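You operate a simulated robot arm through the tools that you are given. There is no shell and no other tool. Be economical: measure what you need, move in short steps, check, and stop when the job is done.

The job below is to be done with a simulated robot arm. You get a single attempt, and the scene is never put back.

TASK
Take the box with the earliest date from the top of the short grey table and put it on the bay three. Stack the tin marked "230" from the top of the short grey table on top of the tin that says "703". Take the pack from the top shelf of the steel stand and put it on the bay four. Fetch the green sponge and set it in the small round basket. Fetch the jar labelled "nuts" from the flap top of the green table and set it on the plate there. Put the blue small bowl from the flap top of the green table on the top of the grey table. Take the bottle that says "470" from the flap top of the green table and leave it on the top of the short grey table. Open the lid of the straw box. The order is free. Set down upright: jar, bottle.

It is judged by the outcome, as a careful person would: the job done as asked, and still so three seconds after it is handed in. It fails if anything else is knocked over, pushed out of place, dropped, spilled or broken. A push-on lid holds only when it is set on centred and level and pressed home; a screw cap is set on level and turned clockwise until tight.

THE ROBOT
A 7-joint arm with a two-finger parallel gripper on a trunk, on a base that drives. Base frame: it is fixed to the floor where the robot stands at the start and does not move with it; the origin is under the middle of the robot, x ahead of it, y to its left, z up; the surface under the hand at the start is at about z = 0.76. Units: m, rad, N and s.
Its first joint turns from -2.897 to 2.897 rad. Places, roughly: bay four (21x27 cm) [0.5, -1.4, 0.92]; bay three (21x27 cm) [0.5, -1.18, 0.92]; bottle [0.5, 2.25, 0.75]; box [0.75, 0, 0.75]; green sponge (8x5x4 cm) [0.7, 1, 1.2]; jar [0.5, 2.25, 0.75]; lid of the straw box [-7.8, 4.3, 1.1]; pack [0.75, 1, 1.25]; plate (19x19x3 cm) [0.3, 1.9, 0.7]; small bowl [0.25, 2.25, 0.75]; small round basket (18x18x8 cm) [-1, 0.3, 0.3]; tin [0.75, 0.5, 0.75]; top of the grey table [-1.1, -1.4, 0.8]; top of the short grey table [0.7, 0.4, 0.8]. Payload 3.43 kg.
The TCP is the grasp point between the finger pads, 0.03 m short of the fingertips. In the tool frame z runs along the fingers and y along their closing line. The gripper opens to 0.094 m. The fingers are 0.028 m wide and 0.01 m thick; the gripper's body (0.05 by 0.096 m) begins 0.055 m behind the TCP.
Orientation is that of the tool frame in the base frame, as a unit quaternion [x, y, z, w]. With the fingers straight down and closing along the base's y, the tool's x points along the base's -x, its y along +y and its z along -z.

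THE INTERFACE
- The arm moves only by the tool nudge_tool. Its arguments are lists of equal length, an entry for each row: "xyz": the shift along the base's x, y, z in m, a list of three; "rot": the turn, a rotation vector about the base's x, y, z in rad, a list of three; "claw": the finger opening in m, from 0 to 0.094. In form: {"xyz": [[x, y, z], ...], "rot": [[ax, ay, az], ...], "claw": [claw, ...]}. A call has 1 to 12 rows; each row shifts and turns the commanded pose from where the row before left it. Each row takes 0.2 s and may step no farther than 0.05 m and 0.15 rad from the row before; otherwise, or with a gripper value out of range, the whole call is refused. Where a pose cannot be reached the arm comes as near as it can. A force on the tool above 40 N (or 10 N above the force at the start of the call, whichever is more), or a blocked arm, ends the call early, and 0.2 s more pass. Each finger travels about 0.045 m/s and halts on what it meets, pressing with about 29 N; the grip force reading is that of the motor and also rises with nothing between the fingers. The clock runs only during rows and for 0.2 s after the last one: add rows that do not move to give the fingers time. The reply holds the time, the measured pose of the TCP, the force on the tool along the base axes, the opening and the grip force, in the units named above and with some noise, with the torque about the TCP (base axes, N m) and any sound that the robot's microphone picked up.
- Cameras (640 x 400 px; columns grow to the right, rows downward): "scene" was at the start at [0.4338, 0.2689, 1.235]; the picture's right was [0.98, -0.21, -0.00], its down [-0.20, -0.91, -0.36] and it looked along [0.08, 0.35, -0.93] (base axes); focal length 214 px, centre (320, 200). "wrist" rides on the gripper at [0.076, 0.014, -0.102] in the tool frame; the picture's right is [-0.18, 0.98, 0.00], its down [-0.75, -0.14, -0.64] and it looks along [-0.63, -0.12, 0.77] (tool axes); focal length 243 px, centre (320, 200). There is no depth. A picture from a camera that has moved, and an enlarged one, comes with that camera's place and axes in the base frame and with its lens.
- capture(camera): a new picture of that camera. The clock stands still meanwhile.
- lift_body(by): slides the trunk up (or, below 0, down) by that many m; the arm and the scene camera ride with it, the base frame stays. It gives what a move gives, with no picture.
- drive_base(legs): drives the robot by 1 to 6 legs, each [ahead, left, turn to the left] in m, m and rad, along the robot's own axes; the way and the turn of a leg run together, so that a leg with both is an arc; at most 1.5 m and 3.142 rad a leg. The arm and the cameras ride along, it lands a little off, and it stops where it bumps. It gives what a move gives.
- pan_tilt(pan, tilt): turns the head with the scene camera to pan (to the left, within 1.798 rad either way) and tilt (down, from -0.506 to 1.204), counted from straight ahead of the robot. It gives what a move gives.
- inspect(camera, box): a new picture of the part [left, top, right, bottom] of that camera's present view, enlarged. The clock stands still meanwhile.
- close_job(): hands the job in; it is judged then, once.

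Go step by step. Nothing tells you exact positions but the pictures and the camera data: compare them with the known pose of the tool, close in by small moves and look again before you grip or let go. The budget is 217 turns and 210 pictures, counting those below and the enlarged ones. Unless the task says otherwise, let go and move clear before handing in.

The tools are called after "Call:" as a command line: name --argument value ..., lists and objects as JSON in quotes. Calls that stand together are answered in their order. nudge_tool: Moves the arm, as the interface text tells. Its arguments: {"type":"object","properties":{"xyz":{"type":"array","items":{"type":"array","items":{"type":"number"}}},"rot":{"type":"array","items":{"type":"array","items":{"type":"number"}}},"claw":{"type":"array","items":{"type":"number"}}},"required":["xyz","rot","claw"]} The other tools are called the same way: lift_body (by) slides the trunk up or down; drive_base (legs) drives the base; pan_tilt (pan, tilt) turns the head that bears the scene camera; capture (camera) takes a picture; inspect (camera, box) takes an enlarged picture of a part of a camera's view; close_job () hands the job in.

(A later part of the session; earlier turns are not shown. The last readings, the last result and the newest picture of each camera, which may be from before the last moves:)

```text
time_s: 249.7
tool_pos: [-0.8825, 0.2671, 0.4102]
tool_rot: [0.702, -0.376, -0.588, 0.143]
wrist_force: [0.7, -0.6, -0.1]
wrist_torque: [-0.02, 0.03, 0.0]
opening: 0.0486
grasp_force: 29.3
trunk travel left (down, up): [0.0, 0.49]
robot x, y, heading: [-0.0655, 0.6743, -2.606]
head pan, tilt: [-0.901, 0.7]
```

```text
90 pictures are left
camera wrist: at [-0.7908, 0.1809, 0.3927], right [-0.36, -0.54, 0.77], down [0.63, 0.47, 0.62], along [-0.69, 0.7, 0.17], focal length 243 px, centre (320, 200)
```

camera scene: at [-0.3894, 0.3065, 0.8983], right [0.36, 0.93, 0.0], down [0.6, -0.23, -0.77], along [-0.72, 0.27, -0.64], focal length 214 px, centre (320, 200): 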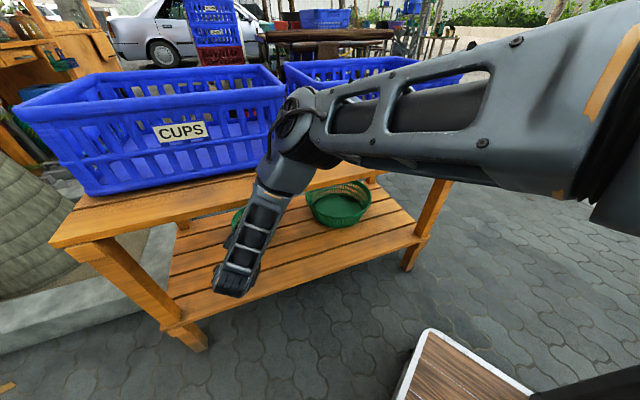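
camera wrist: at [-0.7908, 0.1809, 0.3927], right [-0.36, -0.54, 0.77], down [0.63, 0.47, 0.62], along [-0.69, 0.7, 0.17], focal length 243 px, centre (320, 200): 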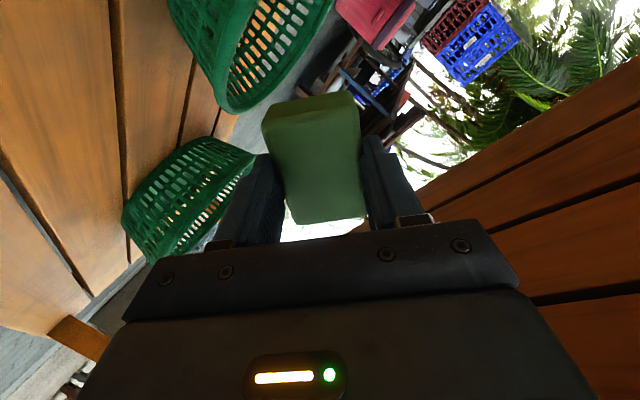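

The upper arm brushes the head; I pan the head away and advance the rest.

Call:
pan_tilt --pan 0.3 --tilt 0.7

Call:
nudge_tool --xyz '[[-0.025, 0.004, 0], [-0.025, 0.004, 0], [0, 0, 0]]' --rot '[[0, 0, 0], [0, 0, 0], [0, 0, 0]]' --claw '[0.035, 0.035, 0.035]'

Call:
capture --camera "wrist"

Call:
capture --camera "scene"

```text
time_s: 251.1
tool_pos: [-0.8813, 0.2671, 0.4101]
tool_rot: [0.703, -0.375, -0.587, 0.144]
wrist_force: [-0.5, -0.3, 0.3]
wrist_torque: [0.03, 0.02, -0.01]
opening: 0.0487
grasp_force: 29.1
trunk travel left (down, up): [0.0, 0.49]
robot x, y, heading: [-0.063, 0.6793, -2.607]
head pan, tilt: [0.3, 0.7]
```

```text
time_s: 252.1
tool_pos: [-0.8993, 0.2575, 0.3936]
tool_rot: [0.716, -0.367, -0.576, 0.144]
wrist_force: [0.2, 0.3, -0.6]
wrist_torque: [0.03, -0.06, 0.02]
opening: 0.0488
grasp_force: 28.9
trunk travel left (down, up): [0.0, 0.49]
robot x, y, heading: [-0.0463, 0.671, -2.588]
head pan, tilt: [0.3, 0.7]
stopped in row 3: the arm was blocked; the commanded pose is now the measured one
```

```text
89 pictures are left
camera wrist: at [-0.804, 0.1722, 0.3785], right [-0.37, -0.55, 0.75], down [0.6, 0.48, 0.64], along [-0.71, 0.69, 0.15], focal length 243 px, centre (320, 200)
```

wrist: 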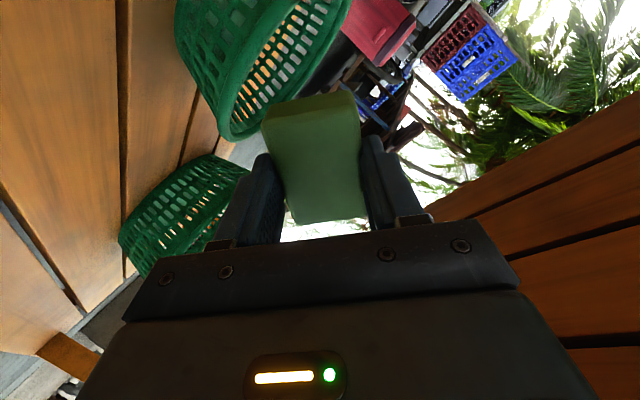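

```text
88 pictures are left
camera scene: at [-0.3493, 0.2045, 0.8951], right [-0.75, 0.66, 0.0], down [0.42, 0.48, -0.77], along [-0.51, -0.58, -0.64], focal length 214 px, centre (320, 200)
```

scene: 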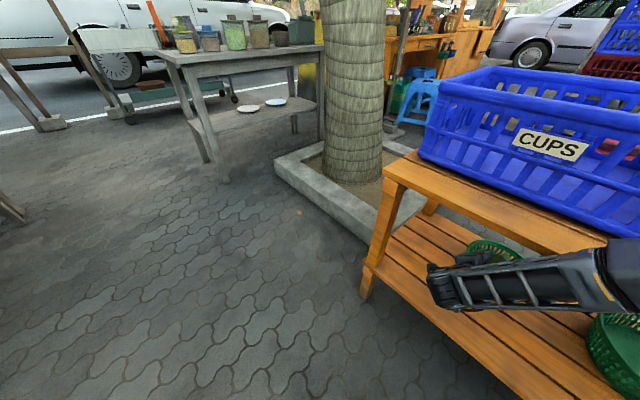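

Something resists at this height; the sponge's low corner may be at the basket rim. I raise a few centimetres and look.

Call:
nudge_tool --xyz '[[0.01, 0.0, 0.02], [0.0, 0.0, 0.02], [0, 0, 0]]' --rot '[[0, 0, 0], [0, 0, 0], [0, 0, 0]]' --claw '[0.035, 0.035, 0.035]'

Call:
pan_tilt --pan -0.2 --tilt 0.75

Call:
capture --camera "scene"

Call:
capture --camera "wrist"

```text
time_s: 252.9
tool_pos: [-0.8881, 0.258, 0.4299]
tool_rot: [0.718, -0.368, -0.573, 0.142]
wrist_force: [1.3, -1.0, -0.6]
wrist_torque: [0.03, -0.03, 0.01]
opening: 0.0485
grasp_force: 29.0
trunk travel left (down, up): [0.0, 0.49]
robot x, y, heading: [-0.0515, 0.6757, -2.59]
head pan, tilt: [0.3, 0.7]
```

```text
time_s: 253.8
tool_pos: [-0.8893, 0.2576, 0.4305]
tool_rot: [0.718, -0.368, -0.573, 0.142]
wrist_force: [0.0, 0.5, 0.3]
wrist_torque: [0.0, -0.02, 0.0]
opening: 0.0487
grasp_force: 28.6
trunk travel left (down, up): [0.0, 0.49]
robot x, y, heading: [-0.0486, 0.6726, -2.594]
head pan, tilt: [-0.201, 0.75]
```

```text
87 pictures are left
camera scene: at [-0.3733, 0.2394, 0.8916], right [-0.34, 0.94, 0.0], down [0.64, 0.23, -0.73], along [-0.69, -0.25, -0.68], focal length 214 px, centre (320, 200)
```

scene: 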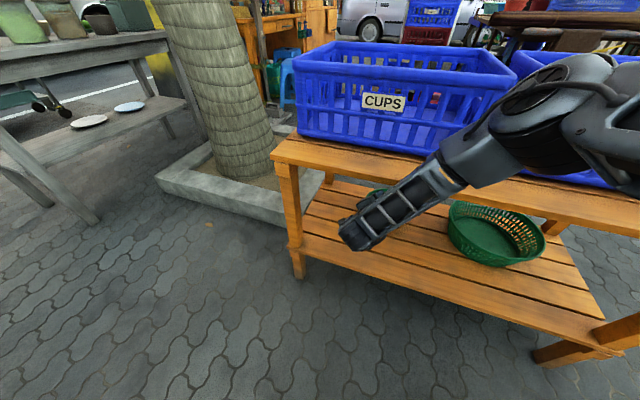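

```text
86 pictures are left
camera wrist: at [-0.7942, 0.1733, 0.4158], right [-0.38, -0.55, 0.75], down [0.59, 0.48, 0.65], along [-0.71, 0.69, 0.15], focal length 243 px, centre (320, 200)
```

wrist: 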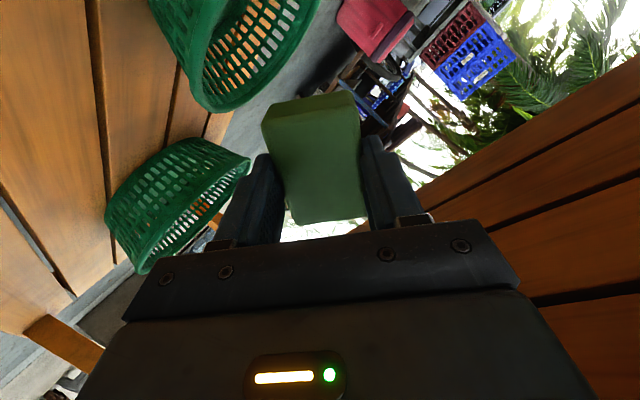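

Clearances look fine; at this greater height I advance again in small steps.

Call:
pan_tilt --pan 0.3 --tilt 0.75

Call:
nudge_tool --xyz '[[-0.015, 0.004, 0], [-0.015, 0.004, 0], [-0.015, 0.004, 0], [-0.012, 0.004, 0], [0, 0, 0]]' --rot '[[0, 0, 0], [0, 0, 0], [0, 0, 0], [0, 0, 0], [0, 0, 0]]' --claw '[0.035, 0.035, 0.035, 0.035, 0.035]'

Call:
capture --camera "scene"

Call:
capture --camera "wrist"

```text
time_s: 254.7
tool_pos: [-0.8888, 0.2591, 0.4315]
tool_rot: [0.718, -0.368, -0.573, 0.141]
wrist_force: [-0.1, -0.1, 0.1]
wrist_torque: [0.03, -0.02, -0.03]
opening: 0.0485
grasp_force: 28.5
trunk travel left (down, up): [0.0, 0.49]
robot x, y, heading: [-0.0478, 0.6685, -2.593]
head pan, tilt: [0.3, 0.75]
```

```text
time_s: 256.1
tool_pos: [-0.8964, 0.2396, 0.4095]
tool_rot: [0.748, -0.348, -0.546, 0.146]
wrist_force: [0.1, 0.2, -0.9]
wrist_torque: [0.03, -0.02, 0.02]
opening: 0.0488
grasp_force: 29.2
trunk travel left (down, up): [0.0, 0.49]
robot x, y, heading: [-0.0379, 0.6713, -2.579]
head pan, tilt: [0.3, 0.75]
stopped in row 5: the arm was blocked; the commanded pose is now the measured one
```

```text
85 pictures are left
camera scene: at [-0.3346, 0.198, 0.8914], right [-0.76, 0.65, 0.0], down [0.44, 0.52, -0.73], along [-0.48, -0.56, -0.68], focal length 214 px, centre (320, 200)
```

scene: 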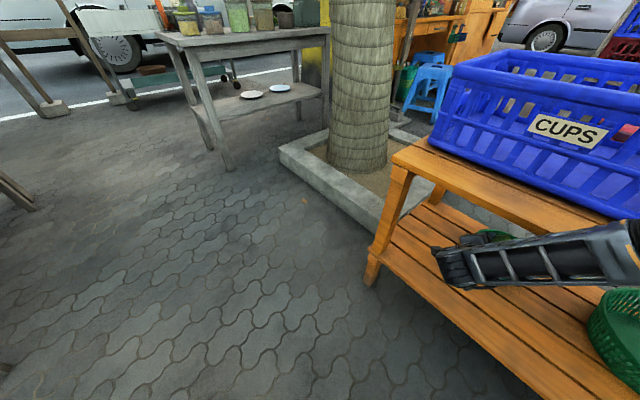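

```text
84 pictures are left
camera wrist: at [-0.796, 0.1628, 0.4004], right [-0.38, -0.58, 0.72], down [0.52, 0.51, 0.69], along [-0.77, 0.64, 0.1], focal length 243 px, centre (320, 200)
```

wrist: 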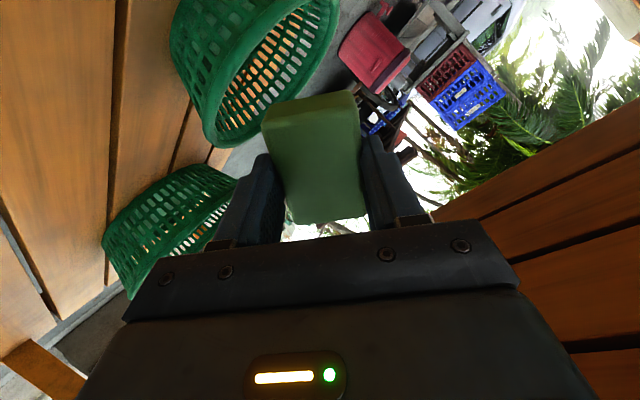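

Blocked again near the same place. I zoom to measure precisely where the rim is relative to the sponge.

Call:
inspect --camera "wrist" --box '[140, 0, 380, 160]'

Call:
pan_tilt --pan -0.9 --tilt 0.75

Call:
inspect --camera "scene" --box '[150, 60, 450, 320]'

```text
2.50 times, centred on (260, 80) of wrist
camera zoom: at [-0.796, 0.1628, 0.4004], right [-0.38, -0.58, 0.72], down [0.52, 0.51, 0.69], along [-0.77, 0.64, 0.1], focal length 606 px, centre (470, 500)
```

zoom: 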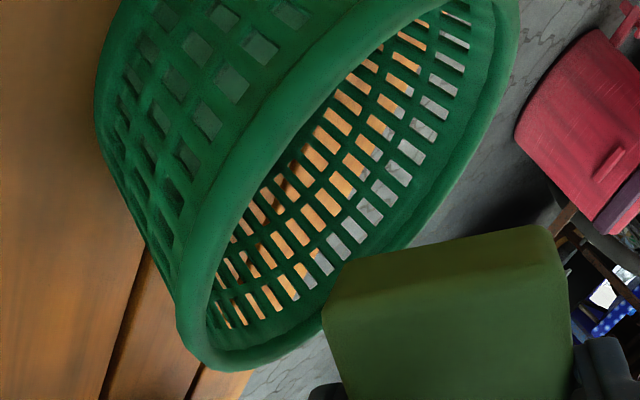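

```text
time_s: 257.5
tool_pos: [-0.8957, 0.2419, 0.4084]
tool_rot: [0.749, -0.347, -0.545, 0.146]
wrist_force: [0.7, -1.2, 0.2]
wrist_torque: [0.01, -0.02, -0.02]
opening: 0.0486
grasp_force: 29.2
trunk travel left (down, up): [0.0, 0.49]
robot x, y, heading: [-0.0417, 0.6672, -2.578]
head pan, tilt: [-0.901, 0.75]
```

```text
1.54 times, centred on (300, 190) of scene
camera zoom: at [-0.3595, 0.2877, 0.8922], right [0.33, 0.94, 0.0], down [0.64, -0.23, -0.73], along [-0.69, 0.24, -0.68], focal length 330 px, centre (351, 215)
```

zoom: 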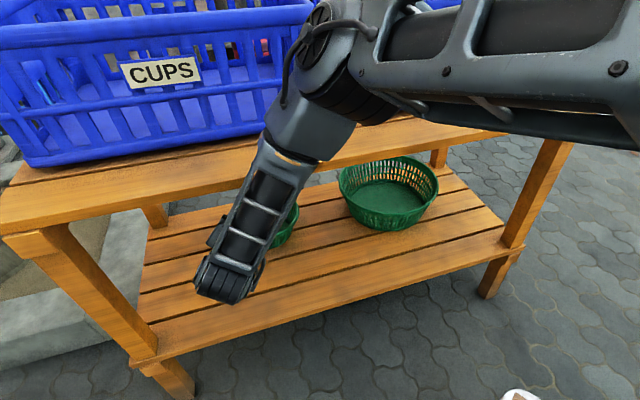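

Rim: front edge x≈−0.94, centre ≈(−1.025, 0.285), z≈0.31; I need ~5 cm more, but the elbow side touches the board. I retract and re-approach with the robot turned ~12° back right.

Call:
nudge_tool --xyz '[[0.04, -0.01, 0.005], [0.04, -0.01, 0], [0.04, -0.01, 0], [0.04, 0, 0], [0, 0, 0]]' --rot '[[0, 0, 0], [0, 0, 0], [0, 0, 0], [0, 0, 0], [0, 0, 0]]' --claw '[0.035, 0.035, 0.035, 0.035, 0.035]'

Call:
drive_base --legs '[[0.06, 0.11, 0], [0, 0, -0.21]]'

Call:
capture --camera "scene"

Call:
capture --camera "wrist"

```text
time_s: 258.7
tool_pos: [-0.7417, 0.2106, 0.4167]
tool_rot: [0.746, -0.349, -0.548, 0.146]
wrist_force: [-0.7, 0.1, -0.6]
wrist_torque: [0.02, -0.01, 0.0]
opening: 0.0484
grasp_force: 28.8
trunk travel left (down, up): [0.0, 0.49]
robot x, y, heading: [-0.0416, 0.6702, -2.576]
head pan, tilt: [-0.901, 0.75]
```

```text
time_s: 260.2
tool_pos: [-0.7385, 0.0855, 0.4166]
tool_rot: [0.747, -0.346, -0.548, 0.148]
wrist_force: [1.0, -0.3, -0.4]
wrist_torque: [0.0, -0.01, 0.02]
opening: 0.0488
grasp_force: 29.2
trunk travel left (down, up): [0.0, 0.49]
robot x, y, heading: [-0.0429, 0.5481, -2.57]
head pan, tilt: [-0.901, 0.75]
stopped in leg 2: the robot was blocked; the commanded pose is now the measured one
```

```text
81 pictures are left
camera scene: at [-0.3591, 0.1644, 0.8917], right [0.33, 0.95, 0.0], down [0.64, -0.22, -0.73], along [-0.69, 0.24, -0.68], focal length 214 px, centre (320, 200)
```

scene: 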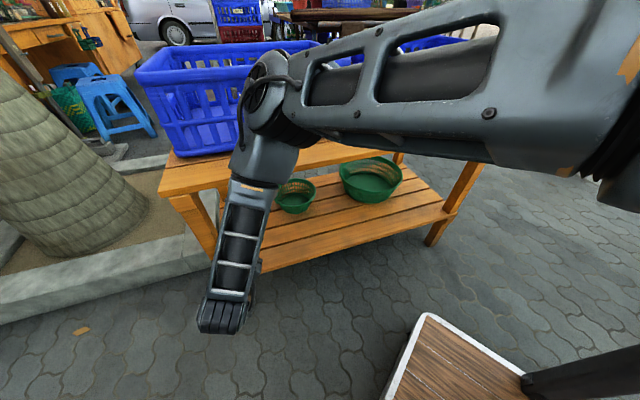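

```text
80 pictures are left
camera wrist: at [-0.6381, 0.0071, 0.4077], right [-0.38, -0.58, 0.72], down [0.52, 0.51, 0.68], along [-0.76, 0.64, 0.11], focal length 243 px, centre (320, 200)
```

wrist: 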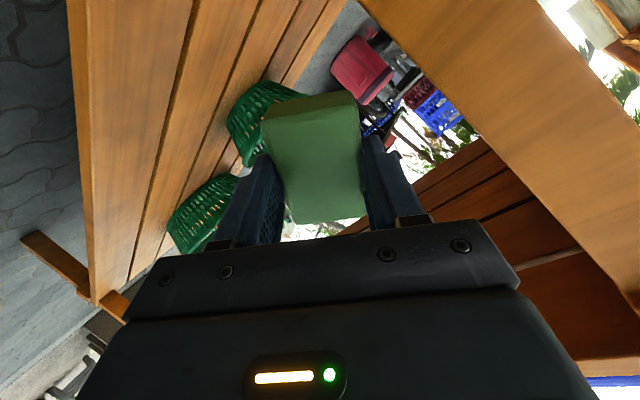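

I ease away from the table and turn again.

Call:
drive_base --legs '[[0.03, -0.03, 0], [0, 0, -0.21]]'

Call:
capture --camera "scene"

```text
time_s: 261.9
tool_pos: [-0.8354, 0.2063, 0.4175]
tool_rot: [0.723, -0.405, -0.549, 0.109]
wrist_force: [0.9, -1.0, -0.5]
wrist_torque: [-0.01, -0.01, 0.0]
opening: 0.0485
grasp_force: 29.0
trunk travel left (down, up): [0.0, 0.49]
robot x, y, heading: [-0.0766, 0.5589, -2.746]
head pan, tilt: [-0.901, 0.75]
stopped in leg 2: the robot was blocked; the commanded pose is now the measured one
```

```text
79 pictures are left
camera scene: at [-0.4576, 0.2342, 0.8924], right [0.48, 0.88, 0.0], down [0.6, -0.33, -0.73], along [-0.64, 0.35, -0.68], focal length 214 px, centre (320, 200)
```

scene: 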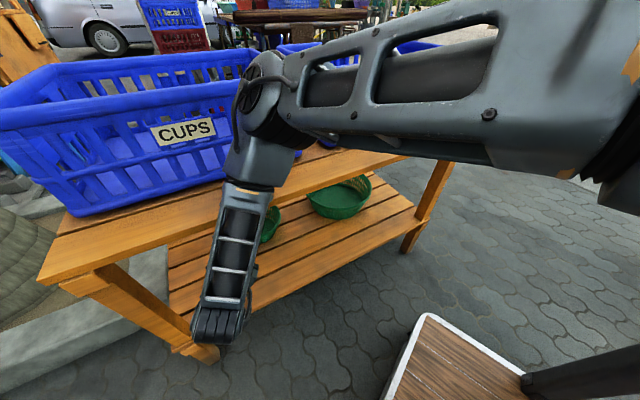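

Nearly there; I back 5 cm, then extend with the arm.

Call:
drive_base --legs '[[-0.05, 0.0, 0]]'

Call:
nudge_tool --xyz '[[-0.03, 0.012, 0.003], [-0.03, 0.012, 0.003], [-0.03, 0.012, 0.003], [0, 0, 0]]' --rot '[[0, 0.03, 0], [0, 0.03, 0], [0, 0.03, 0], [0, 0, 0]]' --claw '[0.035, 0.035, 0.035, 0.035]'

Call:
capture --camera "scene"

Call:
capture --camera "wrist"

```text
time_s: 262.8
tool_pos: [-0.789, 0.2264, 0.4154]
tool_rot: [0.723, -0.405, -0.549, 0.109]
wrist_force: [-0.1, -0.3, 0.3]
wrist_torque: [0.0, -0.01, 0.01]
opening: 0.049
grasp_force: 28.8
trunk travel left (down, up): [0.0, 0.49]
robot x, y, heading: [-0.0317, 0.5749, -2.743]
head pan, tilt: [-0.901, 0.75]
```

```text
time_s: 263.8
tool_pos: [-0.8751, 0.257, 0.4251]
tool_rot: [0.7, -0.399, -0.579, 0.127]
wrist_force: [0.3, -0.6, 0.0]
wrist_torque: [-0.03, -0.01, -0.01]
opening: 0.0487
grasp_force: 28.6
trunk travel left (down, up): [0.0, 0.49]
robot x, y, heading: [-0.0311, 0.5758, -2.746]
head pan, tilt: [-0.901, 0.75]
```

```text
78 pictures are left
camera scene: at [-0.4096, 0.253, 0.8921], right [0.48, 0.88, 0.0], down [0.6, -0.33, -0.73], along [-0.64, 0.35, -0.68], focal length 214 px, centre (320, 200)
```

scene: 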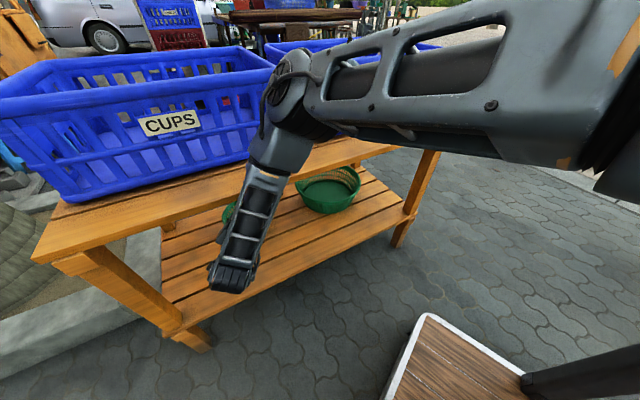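

```text
77 pictures are left
camera wrist: at [-0.7861, 0.1668, 0.4099], right [-0.41, -0.51, 0.76], down [0.63, 0.44, 0.64], along [-0.66, 0.74, 0.14], focal length 243 px, centre (320, 200)
```

wrist: 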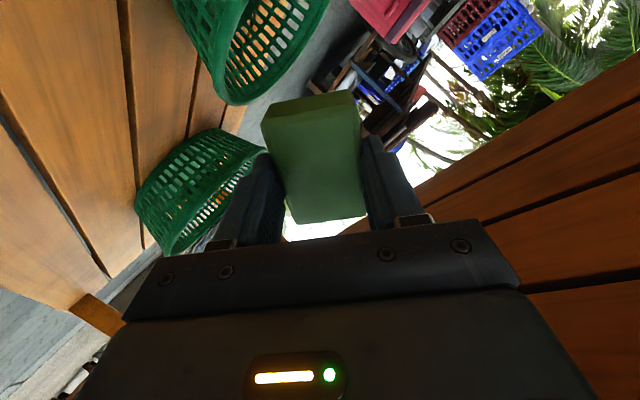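

Good progress with no contact. I advance in small steps.

Call:
pan_tilt --pan 0.2 --tilt 0.75

Call:
nudge_tool --xyz '[[-0.015, 0.005, 0], [-0.015, 0.005, 0], [-0.015, 0.005, 0], [-0.015, 0.005, 0], [-0.01, 0.002, 0], [0, 0, 0]]' --rot '[[0, 0, 0], [0, 0, 0], [0, 0, 0], [0, 0, 0], [0, 0, 0], [0, 0, 0]]' --claw '[0.035, 0.035, 0.035, 0.035, 0.035, 0.035]'

Call:
capture --camera "wrist"

Call:
capture --camera "scene"

```text
time_s: 265.1
tool_pos: [-0.873, 0.2584, 0.4238]
tool_rot: [0.701, -0.397, -0.578, 0.128]
wrist_force: [-0.1, -0.2, 0.2]
wrist_torque: [-0.01, -0.01, -0.03]
opening: 0.0487
grasp_force: 29.3
trunk travel left (down, up): [0.0, 0.49]
robot x, y, heading: [-0.0326, 0.5759, -2.748]
head pan, tilt: [0.201, 0.75]
```

```text
time_s: 266.7
tool_pos: [-0.8765, 0.2369, 0.3982]
tool_rot: [0.751, -0.371, -0.529, 0.136]
wrist_force: [0.3, -0.3, -0.4]
wrist_torque: [-0.02, -0.05, 0.0]
opening: 0.0489
grasp_force: 29.3
trunk travel left (down, up): [0.0, 0.49]
robot x, y, heading: [-0.0311, 0.5729, -2.737]
head pan, tilt: [0.201, 0.75]
stopped in row 6: the arm was blocked; the commanded pose is now the measured one
```

```text
76 pictures are left
camera wrist: at [-0.7791, 0.1551, 0.3957], right [-0.44, -0.55, 0.71], down [0.51, 0.5, 0.7], along [-0.74, 0.67, 0.06], focal length 243 px, centre (320, 200)
```

wrist: 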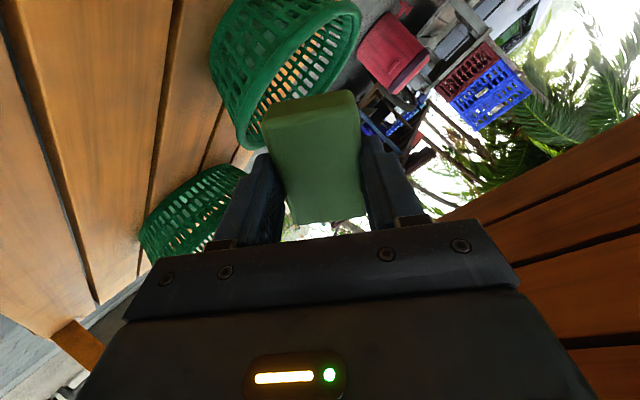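

```text
75 pictures are left
camera scene: at [-0.3953, 0.1586, 0.8942], right [-0.57, 0.82, 0.0], down [0.56, 0.39, -0.73], along [-0.6, -0.42, -0.68], focal length 214 px, centre (320, 200)
```

scene: 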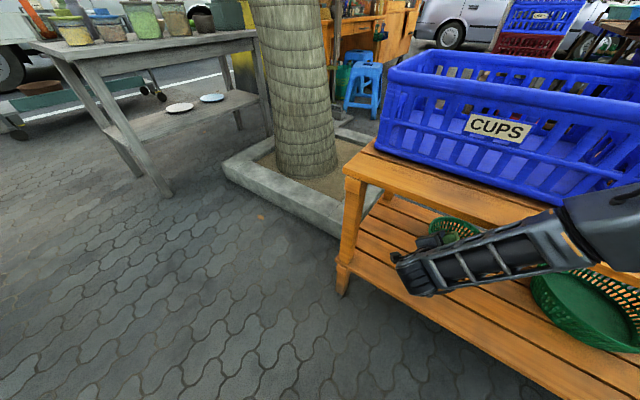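

The elbow meets the board edge, but the wrist view shows the board's back edge at x≈−1.14 — the basket is almost flush with the back. I'll withdraw and approach from behind the bench.

Call:
nudge_tool --xyz '[[0.04, -0.01, 0.01], [0.04, -0.01, 0.005], [0.04, -0.01, 0], [0.04, 0, 0], [0.03, 0, 0], [0, 0, 0]]' --rot '[[0, 0, 0], [0, 0, 0], [0, 0, 0], [0, 0, 0], [0, 0, 0], [0, 0, 0]]' --claw '[0.035, 0.035, 0.035, 0.035, 0.035, 0.035]'

Call:
lift_body --by 0.4

Call:
capture --camera "scene"

```text
time_s: 268.1
tool_pos: [-0.6907, 0.2127, 0.4078]
tool_rot: [0.748, -0.373, -0.532, 0.133]
wrist_force: [-0.5, 0.0, -0.6]
wrist_torque: [0.0, -0.01, -0.02]
opening: 0.049
grasp_force: 28.7
trunk travel left (down, up): [0.0, 0.49]
robot x, y, heading: [-0.031, 0.57, -2.733]
head pan, tilt: [0.201, 0.75]
```

```text
time_s: 271.9
tool_pos: [-0.6905, 0.2123, 0.8071]
tool_rot: [0.748, -0.373, -0.532, 0.133]
wrist_force: [0.8, 0.3, 0.0]
wrist_torque: [-0.01, 0.0, 0.02]
opening: 0.0489
grasp_force: 28.9
trunk travel left (down, up): [-0.4, 0.09]
robot x, y, heading: [-0.0316, 0.5686, -2.729]
head pan, tilt: [0.201, 0.75]
```

```text
74 pictures are left
camera scene: at [-0.3986, 0.1573, 1.2917], right [-0.57, 0.82, 0.0], down [0.56, 0.39, -0.73], along [-0.6, -0.42, -0.68], focal length 214 px, centre (320, 200)
```

scene: 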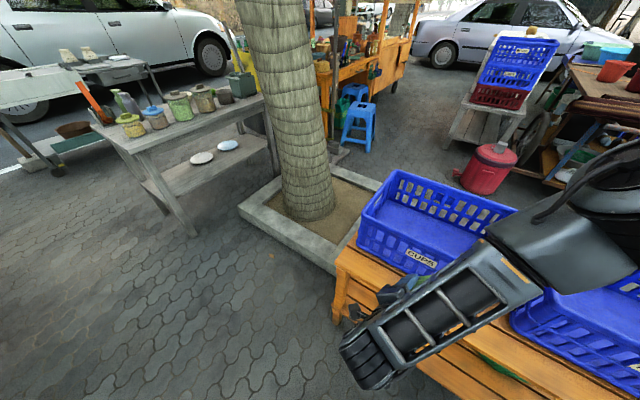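

Nothing was displaced. I return the tool to pointing down and raise it for travel.

Call:
nudge_tool --xyz '[[0.01, 0, 0.045], [0.01, 0, 0.045], [0.01, 0, 0.045], [0, 0, 0.045], [0, 0, 0.045], [0, 0, 0.045], [0, 0, 0.045], [0, 0, 0.045], [0, 0, 0.04], [0, 0, 0]]' --rot '[[-0.043, -0.133, 0], [-0.043, -0.133, 0], [-0.043, -0.133, 0], [-0.043, -0.133, 0], [-0.043, -0.133, 0], [-0.043, -0.133, 0], [-0.043, -0.133, 0], [-0.043, -0.133, 0], [-0.02, -0.05, 0], [0, 0, 0]]' --claw '[0.035, 0.035, 0.035, 0.035, 0.035, 0.035, 0.035, 0.035, 0.035, 0.035]'

Call:
pan_tilt --pan -1.0 --tilt 0.5

Call:
capture --camera "scene"

```text
time_s: 274.1
tool_pos: [-0.6593, 0.2153, 1.2107]
tool_rot: [0.881, -0.471, 0.016, 0.042]
wrist_force: [0.2, 0.2, -0.4]
wrist_torque: [0.01, -0.03, 0.02]
opening: 0.0486
grasp_force: 29.2
trunk travel left (down, up): [-0.4, 0.09]
robot x, y, heading: [-0.0316, 0.5653, -2.736]
head pan, tilt: [0.201, 0.75]
```

```text
time_s: 275.5
tool_pos: [-0.6603, 0.2154, 1.2092]
tool_rot: [0.881, -0.471, 0.015, 0.043]
wrist_force: [-0.5, 0.9, 0.1]
wrist_torque: [0.03, 0.0, -0.01]
opening: 0.0489
grasp_force: 29.1
trunk travel left (down, up): [-0.4, 0.09]
robot x, y, heading: [-0.0253, 0.5742, -2.735]
head pan, tilt: [-1.0, 0.499]
```

```text
73 pictures are left
camera scene: at [-0.4061, 0.2555, 1.3137], right [0.56, 0.83, 0.0], down [0.4, -0.27, -0.88], along [-0.73, 0.49, -0.48], focal length 214 px, centre (320, 200)
```

scene: 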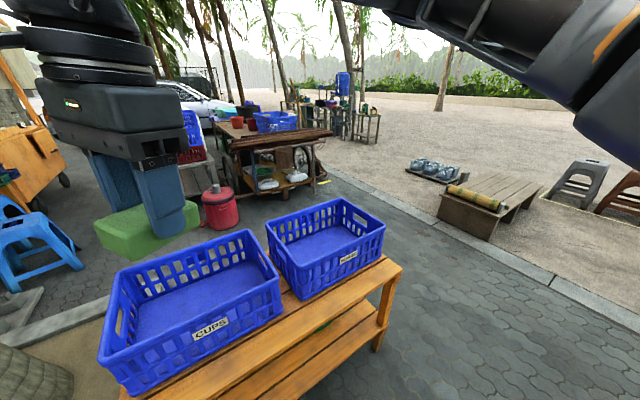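

I drive around the north end of the bench to its back side.

Call:
drive_base --legs '[[0, 0, -0.4], [0, -0.9, 0], [1.3, 0, 0], [0.45, 0, 0]]'

Call:
pan_tilt --pan 1.2 --tilt 0.5

Call:
capture --camera "scene"

```text
time_s: 289.8
tool_pos: [-2.4747, 1.412, 1.2081]
tool_rot: [0.764, -0.643, 0.005, 0.045]
wrist_force: [0.4, 0.6, -0.2]
wrist_torque: [0.01, 0.02, 0.02]
opening: 0.0486
grasp_force: 28.4
trunk travel left (down, up): [-0.4, 0.09]
robot x, y, heading: [-1.756, 1.4818, 3.134]
head pan, tilt: [-1.0, 0.499]
```

```text
time_s: 291.9
tool_pos: [-2.474, 1.4116, 1.2103]
tool_rot: [0.765, -0.643, 0.005, 0.045]
wrist_force: [0.1, -0.8, -0.1]
wrist_torque: [0.03, -0.02, 0.01]
opening: 0.0483
grasp_force: 29.1
trunk travel left (down, up): [-0.4, 0.09]
robot x, y, heading: [-1.7528, 1.4822, 3.135]
head pan, tilt: [1.201, 0.499]
```

```text
72 pictures are left
camera scene: at [-2.2097, 1.1843, 1.3137], right [-0.93, 0.37, 0.0], down [0.18, 0.44, -0.88], along [-0.32, -0.82, -0.48], focal length 214 px, centre (320, 200)
```

scene: 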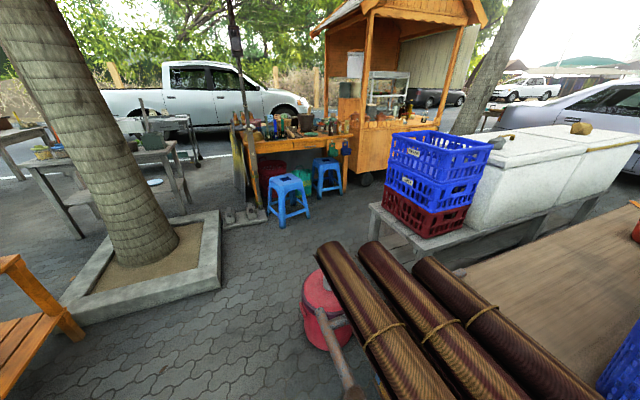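

I turn to face the bench from behind and slide in front of the basket.

Call:
drive_base --legs '[[0, 0, -1.57], [0, 0, -1.57], [0, -1.2, 0]]'

Call:
pan_tilt --pan -0.4 --tilt 0.8

Call:
capture --camera "scene"

```text
time_s: 305.8
tool_pos: [-1.066, 0.3052, 1.2091]
tool_rot: [0.655, 0.755, 0.046, -0.004]
wrist_force: [0.1, 0.8, 0.4]
wrist_torque: [0.02, 0.01, 0.01]
opening: 0.0485
grasp_force: 29.3
trunk travel left (down, up): [-0.4, 0.09]
robot x, y, heading: [-1.7882, 0.2584, -0.036]
head pan, tilt: [1.201, 0.499]
```

```text
time_s: 307.4
tool_pos: [-1.0647, 0.3045, 1.2092]
tool_rot: [0.655, 0.754, 0.046, -0.006]
wrist_force: [0.8, -0.5, -1.4]
wrist_torque: [-0.02, 0.0, 0.03]
opening: 0.0486
grasp_force: 29.0
trunk travel left (down, up): [-0.4, 0.09]
robot x, y, heading: [-1.7902, 0.2586, -0.041]
head pan, tilt: [-0.4, 0.799]
```

```text
71 pictures are left
camera scene: at [-1.2858, 0.4218, 1.2878], right [-0.42, -0.91, 0.0], down [-0.65, 0.3, -0.7], along [0.63, -0.3, -0.72], focal length 214 px, centre (320, 200)
```

scene: 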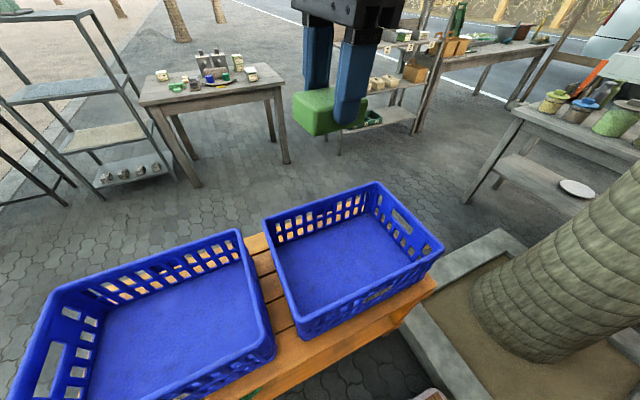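

From behind, the board's back edge is x≈−1.18. I back up a bit, roll the gripper, then lower trunk and tool behind the bench.

Call:
drive_base --legs '[[-0.13, 0, 0.04]]'

Call:
nudge_tool --xyz '[[-0.02, -0.005, 0], [-0.02, -0.005, 0], [-0.01, 0, 0], [0, 0, 0], [0, 0, 0], [0, 0, 0]]' --rot '[[0, 0, 0.13], [0, 0, 0.13], [0, 0, 0.13], [0, 0, 0.13], [0, 0, 0.13], [0, 0, 0]]' --claw '[0.035, 0.035, 0.035, 0.035, 0.035, 0.035]'

Call:
lift_body --by -0.4

Call:
nudge_tool --xyz '[[0, 0, -0.045], [0, 0, -0.045], [0, 0, -0.045], [0, 0, -0.045], [0, 0, -0.045], [0, 0, -0.045], [0, 0, -0.045], [0, 0, -0.045], [0, 0, 0]]' --rot '[[0, 0, 0], [0, 0, 0], [0, 0, 0], [0, 0, 0], [0, 0, 0], [0, 0, 0], [0, 0, 0], [0, 0, 0], [0, 0, 0]]' --claw '[0.035, 0.035, 0.035, 0.035, 0.035, 0.035, 0.035, 0.035, 0.035]'

Call:
pan_tilt --pan -0.6 --tilt 0.7

Call:
capture --camera "scene"

```text
time_s: 308.7
tool_pos: [-1.1987, 0.3411, 1.2086]
tool_rot: [0.637, 0.77, 0.045, -0.006]
wrist_force: [0.1, 0.4, 0.3]
wrist_torque: [-0.02, -0.01, 0.0]
opening: 0.0488
grasp_force: 28.9
trunk travel left (down, up): [-0.4, 0.09]
robot x, y, heading: [-1.9151, 0.2594, 0.01]
head pan, tilt: [-0.4, 0.799]
```

```text
time_s: 310.1
tool_pos: [-1.2476, 0.3297, 1.2111]
tool_rot: [0.357, 0.933, 0.041, -0.019]
wrist_force: [0.1, 0.1, 0.1]
wrist_torque: [-0.02, -0.03, 0.01]
opening: 0.0487
grasp_force: 29.3
trunk travel left (down, up): [-0.4, 0.09]
robot x, y, heading: [-1.9217, 0.2592, 0.009]
head pan, tilt: [-0.4, 0.799]
```

```text
time_s: 313.9
tool_pos: [-1.2481, 0.3293, 0.8102]
tool_rot: [0.358, 0.932, 0.041, -0.02]
wrist_force: [-0.3, 0.6, -0.8]
wrist_torque: [-0.02, 0.01, 0.02]
opening: 0.0485
grasp_force: 29.2
trunk travel left (down, up): [0.0, 0.49]
robot x, y, heading: [-1.9204, 0.2616, 0.009]
head pan, tilt: [-0.4, 0.799]
```

```text
time_s: 315.3
tool_pos: [-1.2492, 0.3334, 0.5633]
tool_rot: [0.357, 0.933, 0.044, -0.016]
wrist_force: [-11.2, -9.1, 23.5]
wrist_torque: [0.79, -1.75, -0.34]
opening: 0.0489
grasp_force: 28.7
trunk travel left (down, up): [0.0, 0.49]
robot x, y, heading: [-1.9208, 0.2625, 0.007]
head pan, tilt: [-0.4, 0.799]
stopped in row 6: the force on the tool passed its limit at 105 N (the readings are from after the stop); the commanded pose is now the measured one
```

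```text
time_s: 316.0
tool_pos: [-1.2487, 0.3338, 0.5634]
tool_rot: [0.357, 0.933, 0.045, -0.015]
wrist_force: [-15.1, -14.9, 42.9]
wrist_torque: [1.34, -2.91, -0.52]
opening: 0.0488
grasp_force: 29.0
trunk travel left (down, up): [0.0, 0.49]
robot x, y, heading: [-1.9169, 0.26, 0.009]
head pan, tilt: [-0.6, 0.7]
```

```text
70 pictures are left
camera scene: at [-1.4288, 0.4295, 0.8969], right [-0.56, -0.83, 0.0], down [-0.53, 0.36, -0.77], along [0.63, -0.43, -0.64], focal length 214 px, centre (320, 200)
```

scene: 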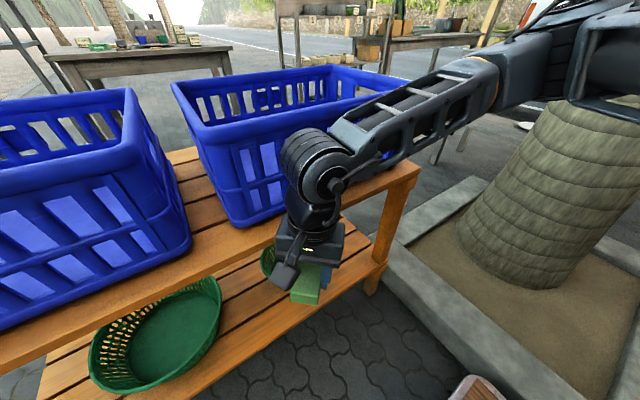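

The hand is resting on the board's back edge; I lift off and back up slightly.

Call:
nudge_tool --xyz '[[-0.005, 0, 0.04], [-0.01, 0, 0.04], [0, 0, 0]]' --rot '[[0, 0, 0], [0, 0, 0], [0, 0, 0]]' --claw '[0.035, 0.035, 0.035]'

Call:
drive_base --legs '[[-0.07, 0.0, -0.01]]'

Call:
capture --camera "scene"

```text
time_s: 316.8
tool_pos: [-1.2626, 0.3322, 0.6423]
tool_rot: [0.357, 0.933, 0.044, -0.017]
wrist_force: [-0.3, 0.5, 0.5]
wrist_torque: [0.03, 0.0, -0.02]
opening: 0.0486
grasp_force: 28.9
trunk travel left (down, up): [0.0, 0.49]
robot x, y, heading: [-1.9204, 0.2569, 0.005]
head pan, tilt: [-0.6, 0.7]
```

```text
time_s: 317.9
tool_pos: [-1.3313, 0.3264, 0.6428]
tool_rot: [0.361, 0.932, 0.044, -0.016]
wrist_force: [0.6, 0.2, -1.4]
wrist_torque: [-0.02, 0.03, 0.01]
opening: 0.0487
grasp_force: 29.3
trunk travel left (down, up): [0.0, 0.49]
robot x, y, heading: [-1.9898, 0.2607, 0.003]
head pan, tilt: [-0.6, 0.7]
```

```text
69 pictures are left
camera scene: at [-1.4962, 0.426, 0.896], right [-0.57, -0.82, 0.0], down [-0.53, 0.36, -0.76], along [0.63, -0.43, -0.64], focal length 214 px, centre (320, 200)
```

scene: 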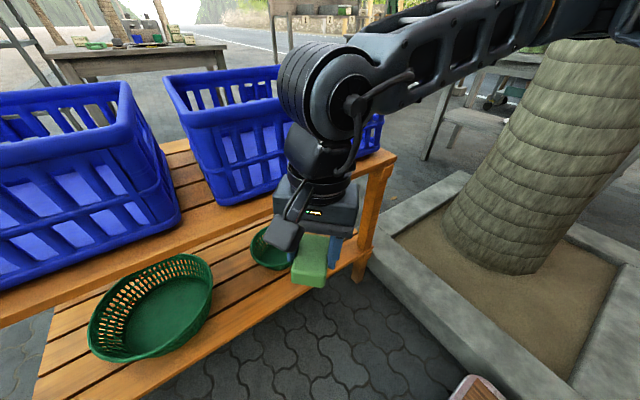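

The small basket is visible past the board's back edge. I lower, then pitch the tool toward it.

Call:
nudge_tool --xyz '[[0, -0.01, -0.045], [0, -0.01, -0.045], [0, 0, -0.045], [0, 0, -0.045], [0, 0, 0], [0, 0, 0], [0, 0, 0], [0, 0, 0], [0, 0, 0], [0, 0, 0], [0, 0, 0]]' --rot '[[0, 0, 0], [0, 0, 0], [0, 0, 0], [0, 0, 0], [0, -0.14, 0], [0, -0.14, 0], [0, -0.14, 0], [0, -0.14, 0], [0, -0.14, 0], [0, -0.14, 0], [0, 0, 0]]' --claw '[0.035, 0.035, 0.035, 0.035, 0.035, 0.035, 0.035, 0.035, 0.035, 0.035, 0.035]'

Call:
capture --camera "scene"

Call:
capture --camera "wrist"

```text
time_s: 320.2
tool_pos: [-1.3078, 0.2991, 0.4861]
tool_rot: [0.335, 0.9, 0.142, 0.242]
wrist_force: [-0.5, -0.4, -0.5]
wrist_torque: [0.01, 0.02, 0.03]
opening: 0.0487
grasp_force: 29.5
out of reach, approached as far as the arm can: row 8, 9, 10
trunk travel left (down, up): [0.0, 0.49]
robot x, y, heading: [-1.9901, 0.2605, 0.003]
head pan, tilt: [-0.6, 0.7]
```

```text
68 pictures are left
camera scene: at [-1.4962, 0.426, 0.896], right [-0.57, -0.82, 0.0], down [-0.53, 0.36, -0.76], along [0.63, -0.43, -0.64], focal length 214 px, centre (320, 200)
```

scene: 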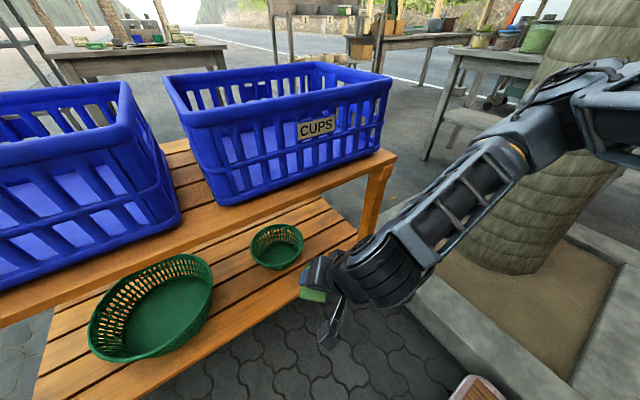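

```text
67 pictures are left
camera wrist: at [-1.4056, 0.3513, 0.553], right [0.65, 0.6, 0.47], down [0.08, -0.67, 0.74], along [0.76, -0.44, -0.48], focal length 243 px, centre (320, 200)
```

wrist: 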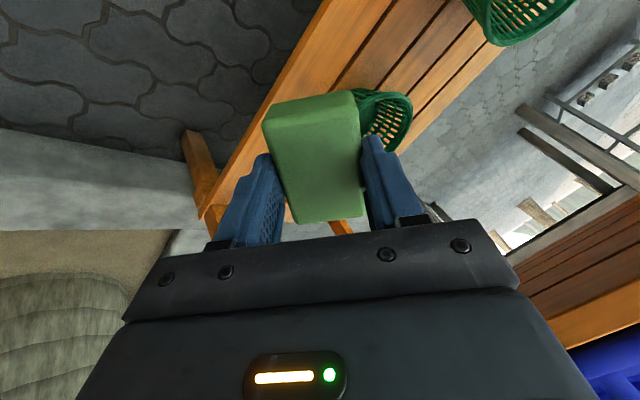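

The basket is fully visible from here and reachable diagonally. I move forward and lower, then add pitch where the reach is longer.

Call:
nudge_tool --xyz '[[0.03, -0.003, -0.02], [0.03, -0.003, -0.02], [0.03, -0.003, -0.015], [0.02, 0, -0.01], [0, 0, 0], [0, 0, 0], [0, 0, 0], [0, 0, 0]]' --rot '[[0, 0, 0], [0, 0, 0], [0, 0, 0], [0, 0, 0], [0, -0.08, 0], [0, -0.08, 0], [0, -0.08, 0], [0, 0, 0]]' --claw '[0.035, 0.035, 0.035, 0.035, 0.035, 0.035, 0.035, 0.035]'

Call:
capture --camera "scene"

Call:
capture --camera "wrist"

```text
time_s: 322.1
tool_pos: [-1.1967, 0.2893, 0.4221]
tool_rot: [0.329, 0.889, 0.155, 0.277]
wrist_force: [-0.1, 0.3, 0.4]
wrist_torque: [-0.02, 0.03, -0.01]
opening: 0.0488
grasp_force: 28.6
out of reach, approached as far as the arm can: row 6, 7
trunk travel left (down, up): [0.0, 0.49]
robot x, y, heading: [-1.9902, 0.2632, 0.004]
head pan, tilt: [-0.6, 0.7]
```

```text
66 pictures are left
camera scene: at [-1.4962, 0.426, 0.896], right [-0.57, -0.82, 0.0], down [-0.53, 0.36, -0.76], along [0.63, -0.43, -0.64], focal length 214 px, centre (320, 200)
```

scene: 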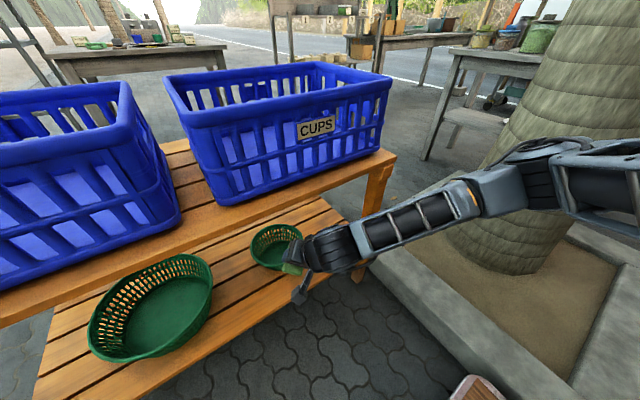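

```text
65 pictures are left
camera wrist: at [-1.2986, 0.3422, 0.48], right [0.61, 0.6, 0.52], down [0.02, -0.67, 0.74], along [0.79, -0.44, -0.42], focal length 243 px, centre (320, 200)
```

wrist: 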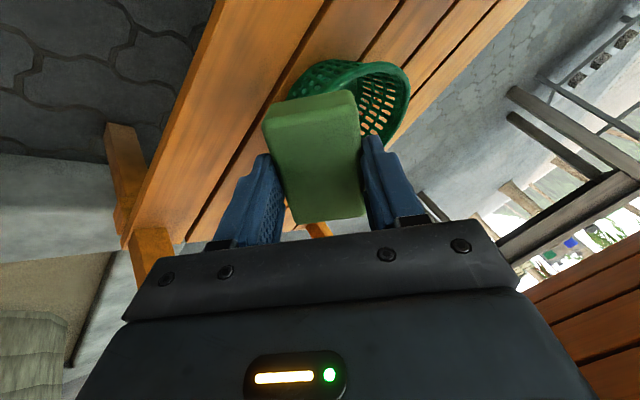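

Closer still; I move forward and down to just inside the rim, adding the pitch it allows.

Call:
nudge_tool --xyz '[[0.03, 0, -0.01], [0.03, 0, -0.01], [0.025, -0.002, -0.01], [0, 0, 0]]' --rot '[[0, -0.03, 0], [0, -0.03, 0], [0, -0.03, 0], [0, 0, 0]]' --claw '[0.035, 0.035, 0.035, 0.035]'

Call:
capture --camera "scene"

Call:
capture --camera "wrist"

```text
time_s: 323.1
tool_pos: [-1.1097, 0.262, 0.3958]
tool_rot: [0.322, 0.876, 0.17, 0.316]
wrist_force: [0.8, 0.3, -0.6]
wrist_torque: [0.0, 0.02, 0.01]
opening: 0.0487
grasp_force: 29.4
out of reach, approached as far as the arm can: row 1, 2, 3
trunk travel left (down, up): [0.0, 0.49]
robot x, y, heading: [-1.9854, 0.2627, 0.004]
head pan, tilt: [-0.6, 0.7]
```

```text
64 pictures are left
camera scene: at [-1.4962, 0.426, 0.896], right [-0.57, -0.82, 0.0], down [-0.53, 0.36, -0.76], along [0.63, -0.43, -0.64], focal length 214 px, centre (320, 200)
```

scene: 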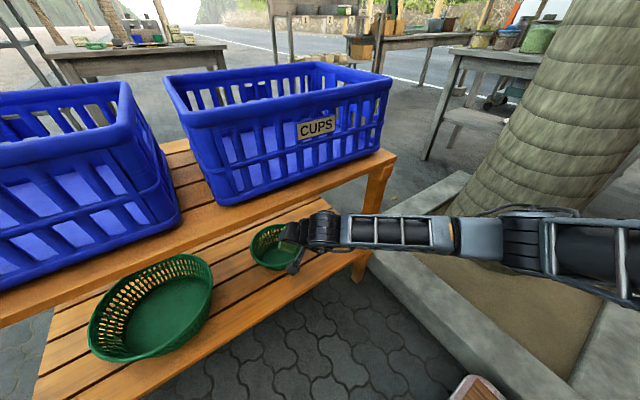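

```text
63 pictures are left
camera wrist: at [-1.2171, 0.314, 0.4457], right [0.56, 0.6, 0.57], down [-0.04, -0.67, 0.74], along [0.83, -0.44, -0.35], focal length 243 px, centre (320, 200)
```

wrist: 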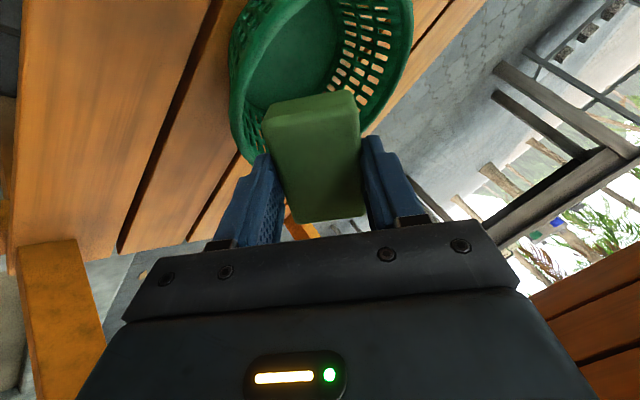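

Nearly over the basket; one more small step in.

Call:
nudge_tool --xyz '[[0.02, 0.012, -0.005], [0.018, 0.01, -0.005], [0, 0, 0]]' --rot '[[0, -0.02, 0], [0, -0.02, 0], [0, 0, 0]]' --claw '[0.035, 0.035, 0.035]'

Call:
inspect --camera "scene" --box '[230, 190, 390, 290]'

Call:
capture --camera "wrist"

```text
time_s: 323.9
tool_pos: [-1.09, 0.2564, 0.3899]
tool_rot: [0.32, 0.873, 0.174, 0.324]
wrist_force: [0.1, 0.9, -0.5]
wrist_torque: [-0.03, 0.02, 0.0]
opening: 0.0489
grasp_force: 29.6
out of reach, approached as far as the arm can: row 1, 2
trunk travel left (down, up): [0.0, 0.49]
robot x, y, heading: [-1.9894, 0.2595, -0.0]
head pan, tilt: [-0.6, 0.7]
```

```text
4.00 times, centred on (310, 240) of scene
camera zoom: at [-1.4962, 0.426, 0.896], right [-0.57, -0.82, 0.0], down [-0.53, 0.36, -0.76], along [0.63, -0.43, -0.64], focal length 858 px, centre (360, 40)
```

zoom: 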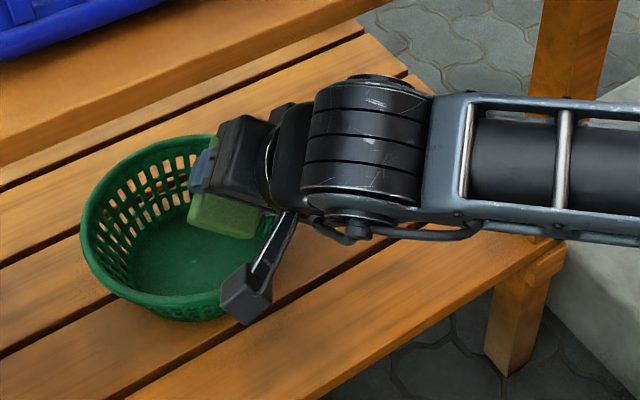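

```text
61 pictures are left
camera wrist: at [-1.1992, 0.3088, 0.4363], right [0.55, 0.6, 0.59], down [-0.06, -0.67, 0.74], along [0.84, -0.44, -0.33], focal length 243 px, centre (320, 200)
```

wrist: 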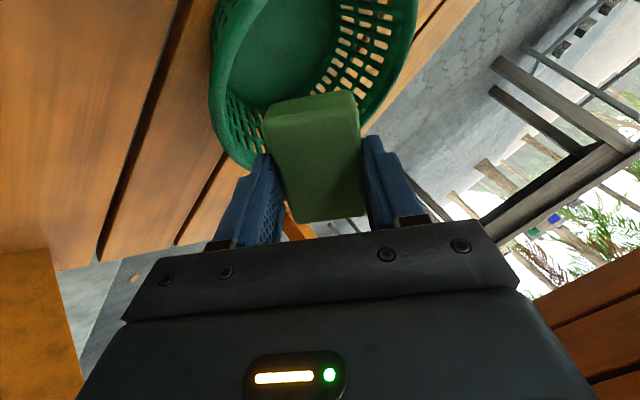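

The sponge is over the near part of the basket; I use the base to shift 3 cm in and 2 cm left.

Call:
drive_base --legs '[[0.03, 0.022, 0]]'

Call:
inspect --camera "scene" --box '[230, 190, 390, 290]'

Call:
capture --camera "wrist"

```text
time_s: 324.7
tool_pos: [-1.0601, 0.2775, 0.389]
tool_rot: [0.32, 0.874, 0.173, 0.324]
wrist_force: [-0.2, 0.3, -0.3]
wrist_torque: [0.0, -0.03, 0.01]
opening: 0.0488
grasp_force: 29.2
trunk travel left (down, up): [0.0, 0.49]
robot x, y, heading: [-1.9564, 0.2788, 0.002]
head pan, tilt: [-0.6, 0.7]
```

```text
4.00 times, centred on (310, 240) of scene
camera zoom: at [-1.4654, 0.4474, 0.896], right [-0.57, -0.82, 0.0], down [-0.53, 0.36, -0.76], along [0.63, -0.43, -0.64], focal length 858 px, centre (360, 40)
```

zoom: 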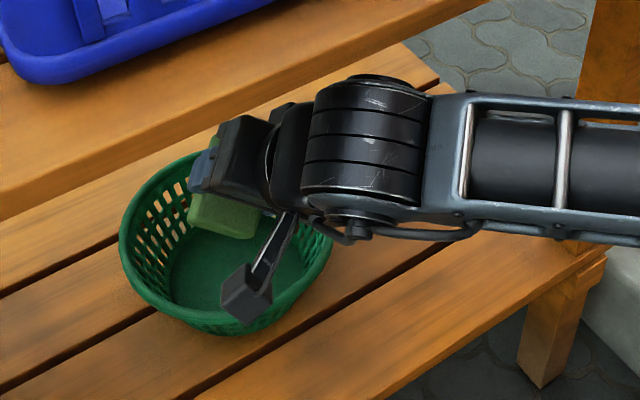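

```text
59 pictures are left
camera wrist: at [-1.1684, 0.3302, 0.4364], right [0.55, 0.6, 0.59], down [-0.06, -0.67, 0.74], along [0.84, -0.44, -0.33], focal length 243 px, centre (320, 200)
```

wrist: 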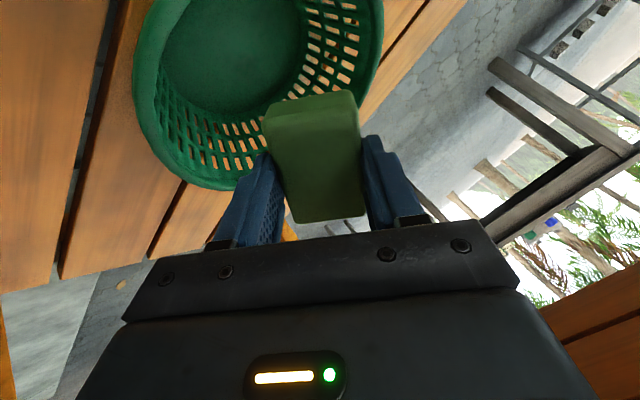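

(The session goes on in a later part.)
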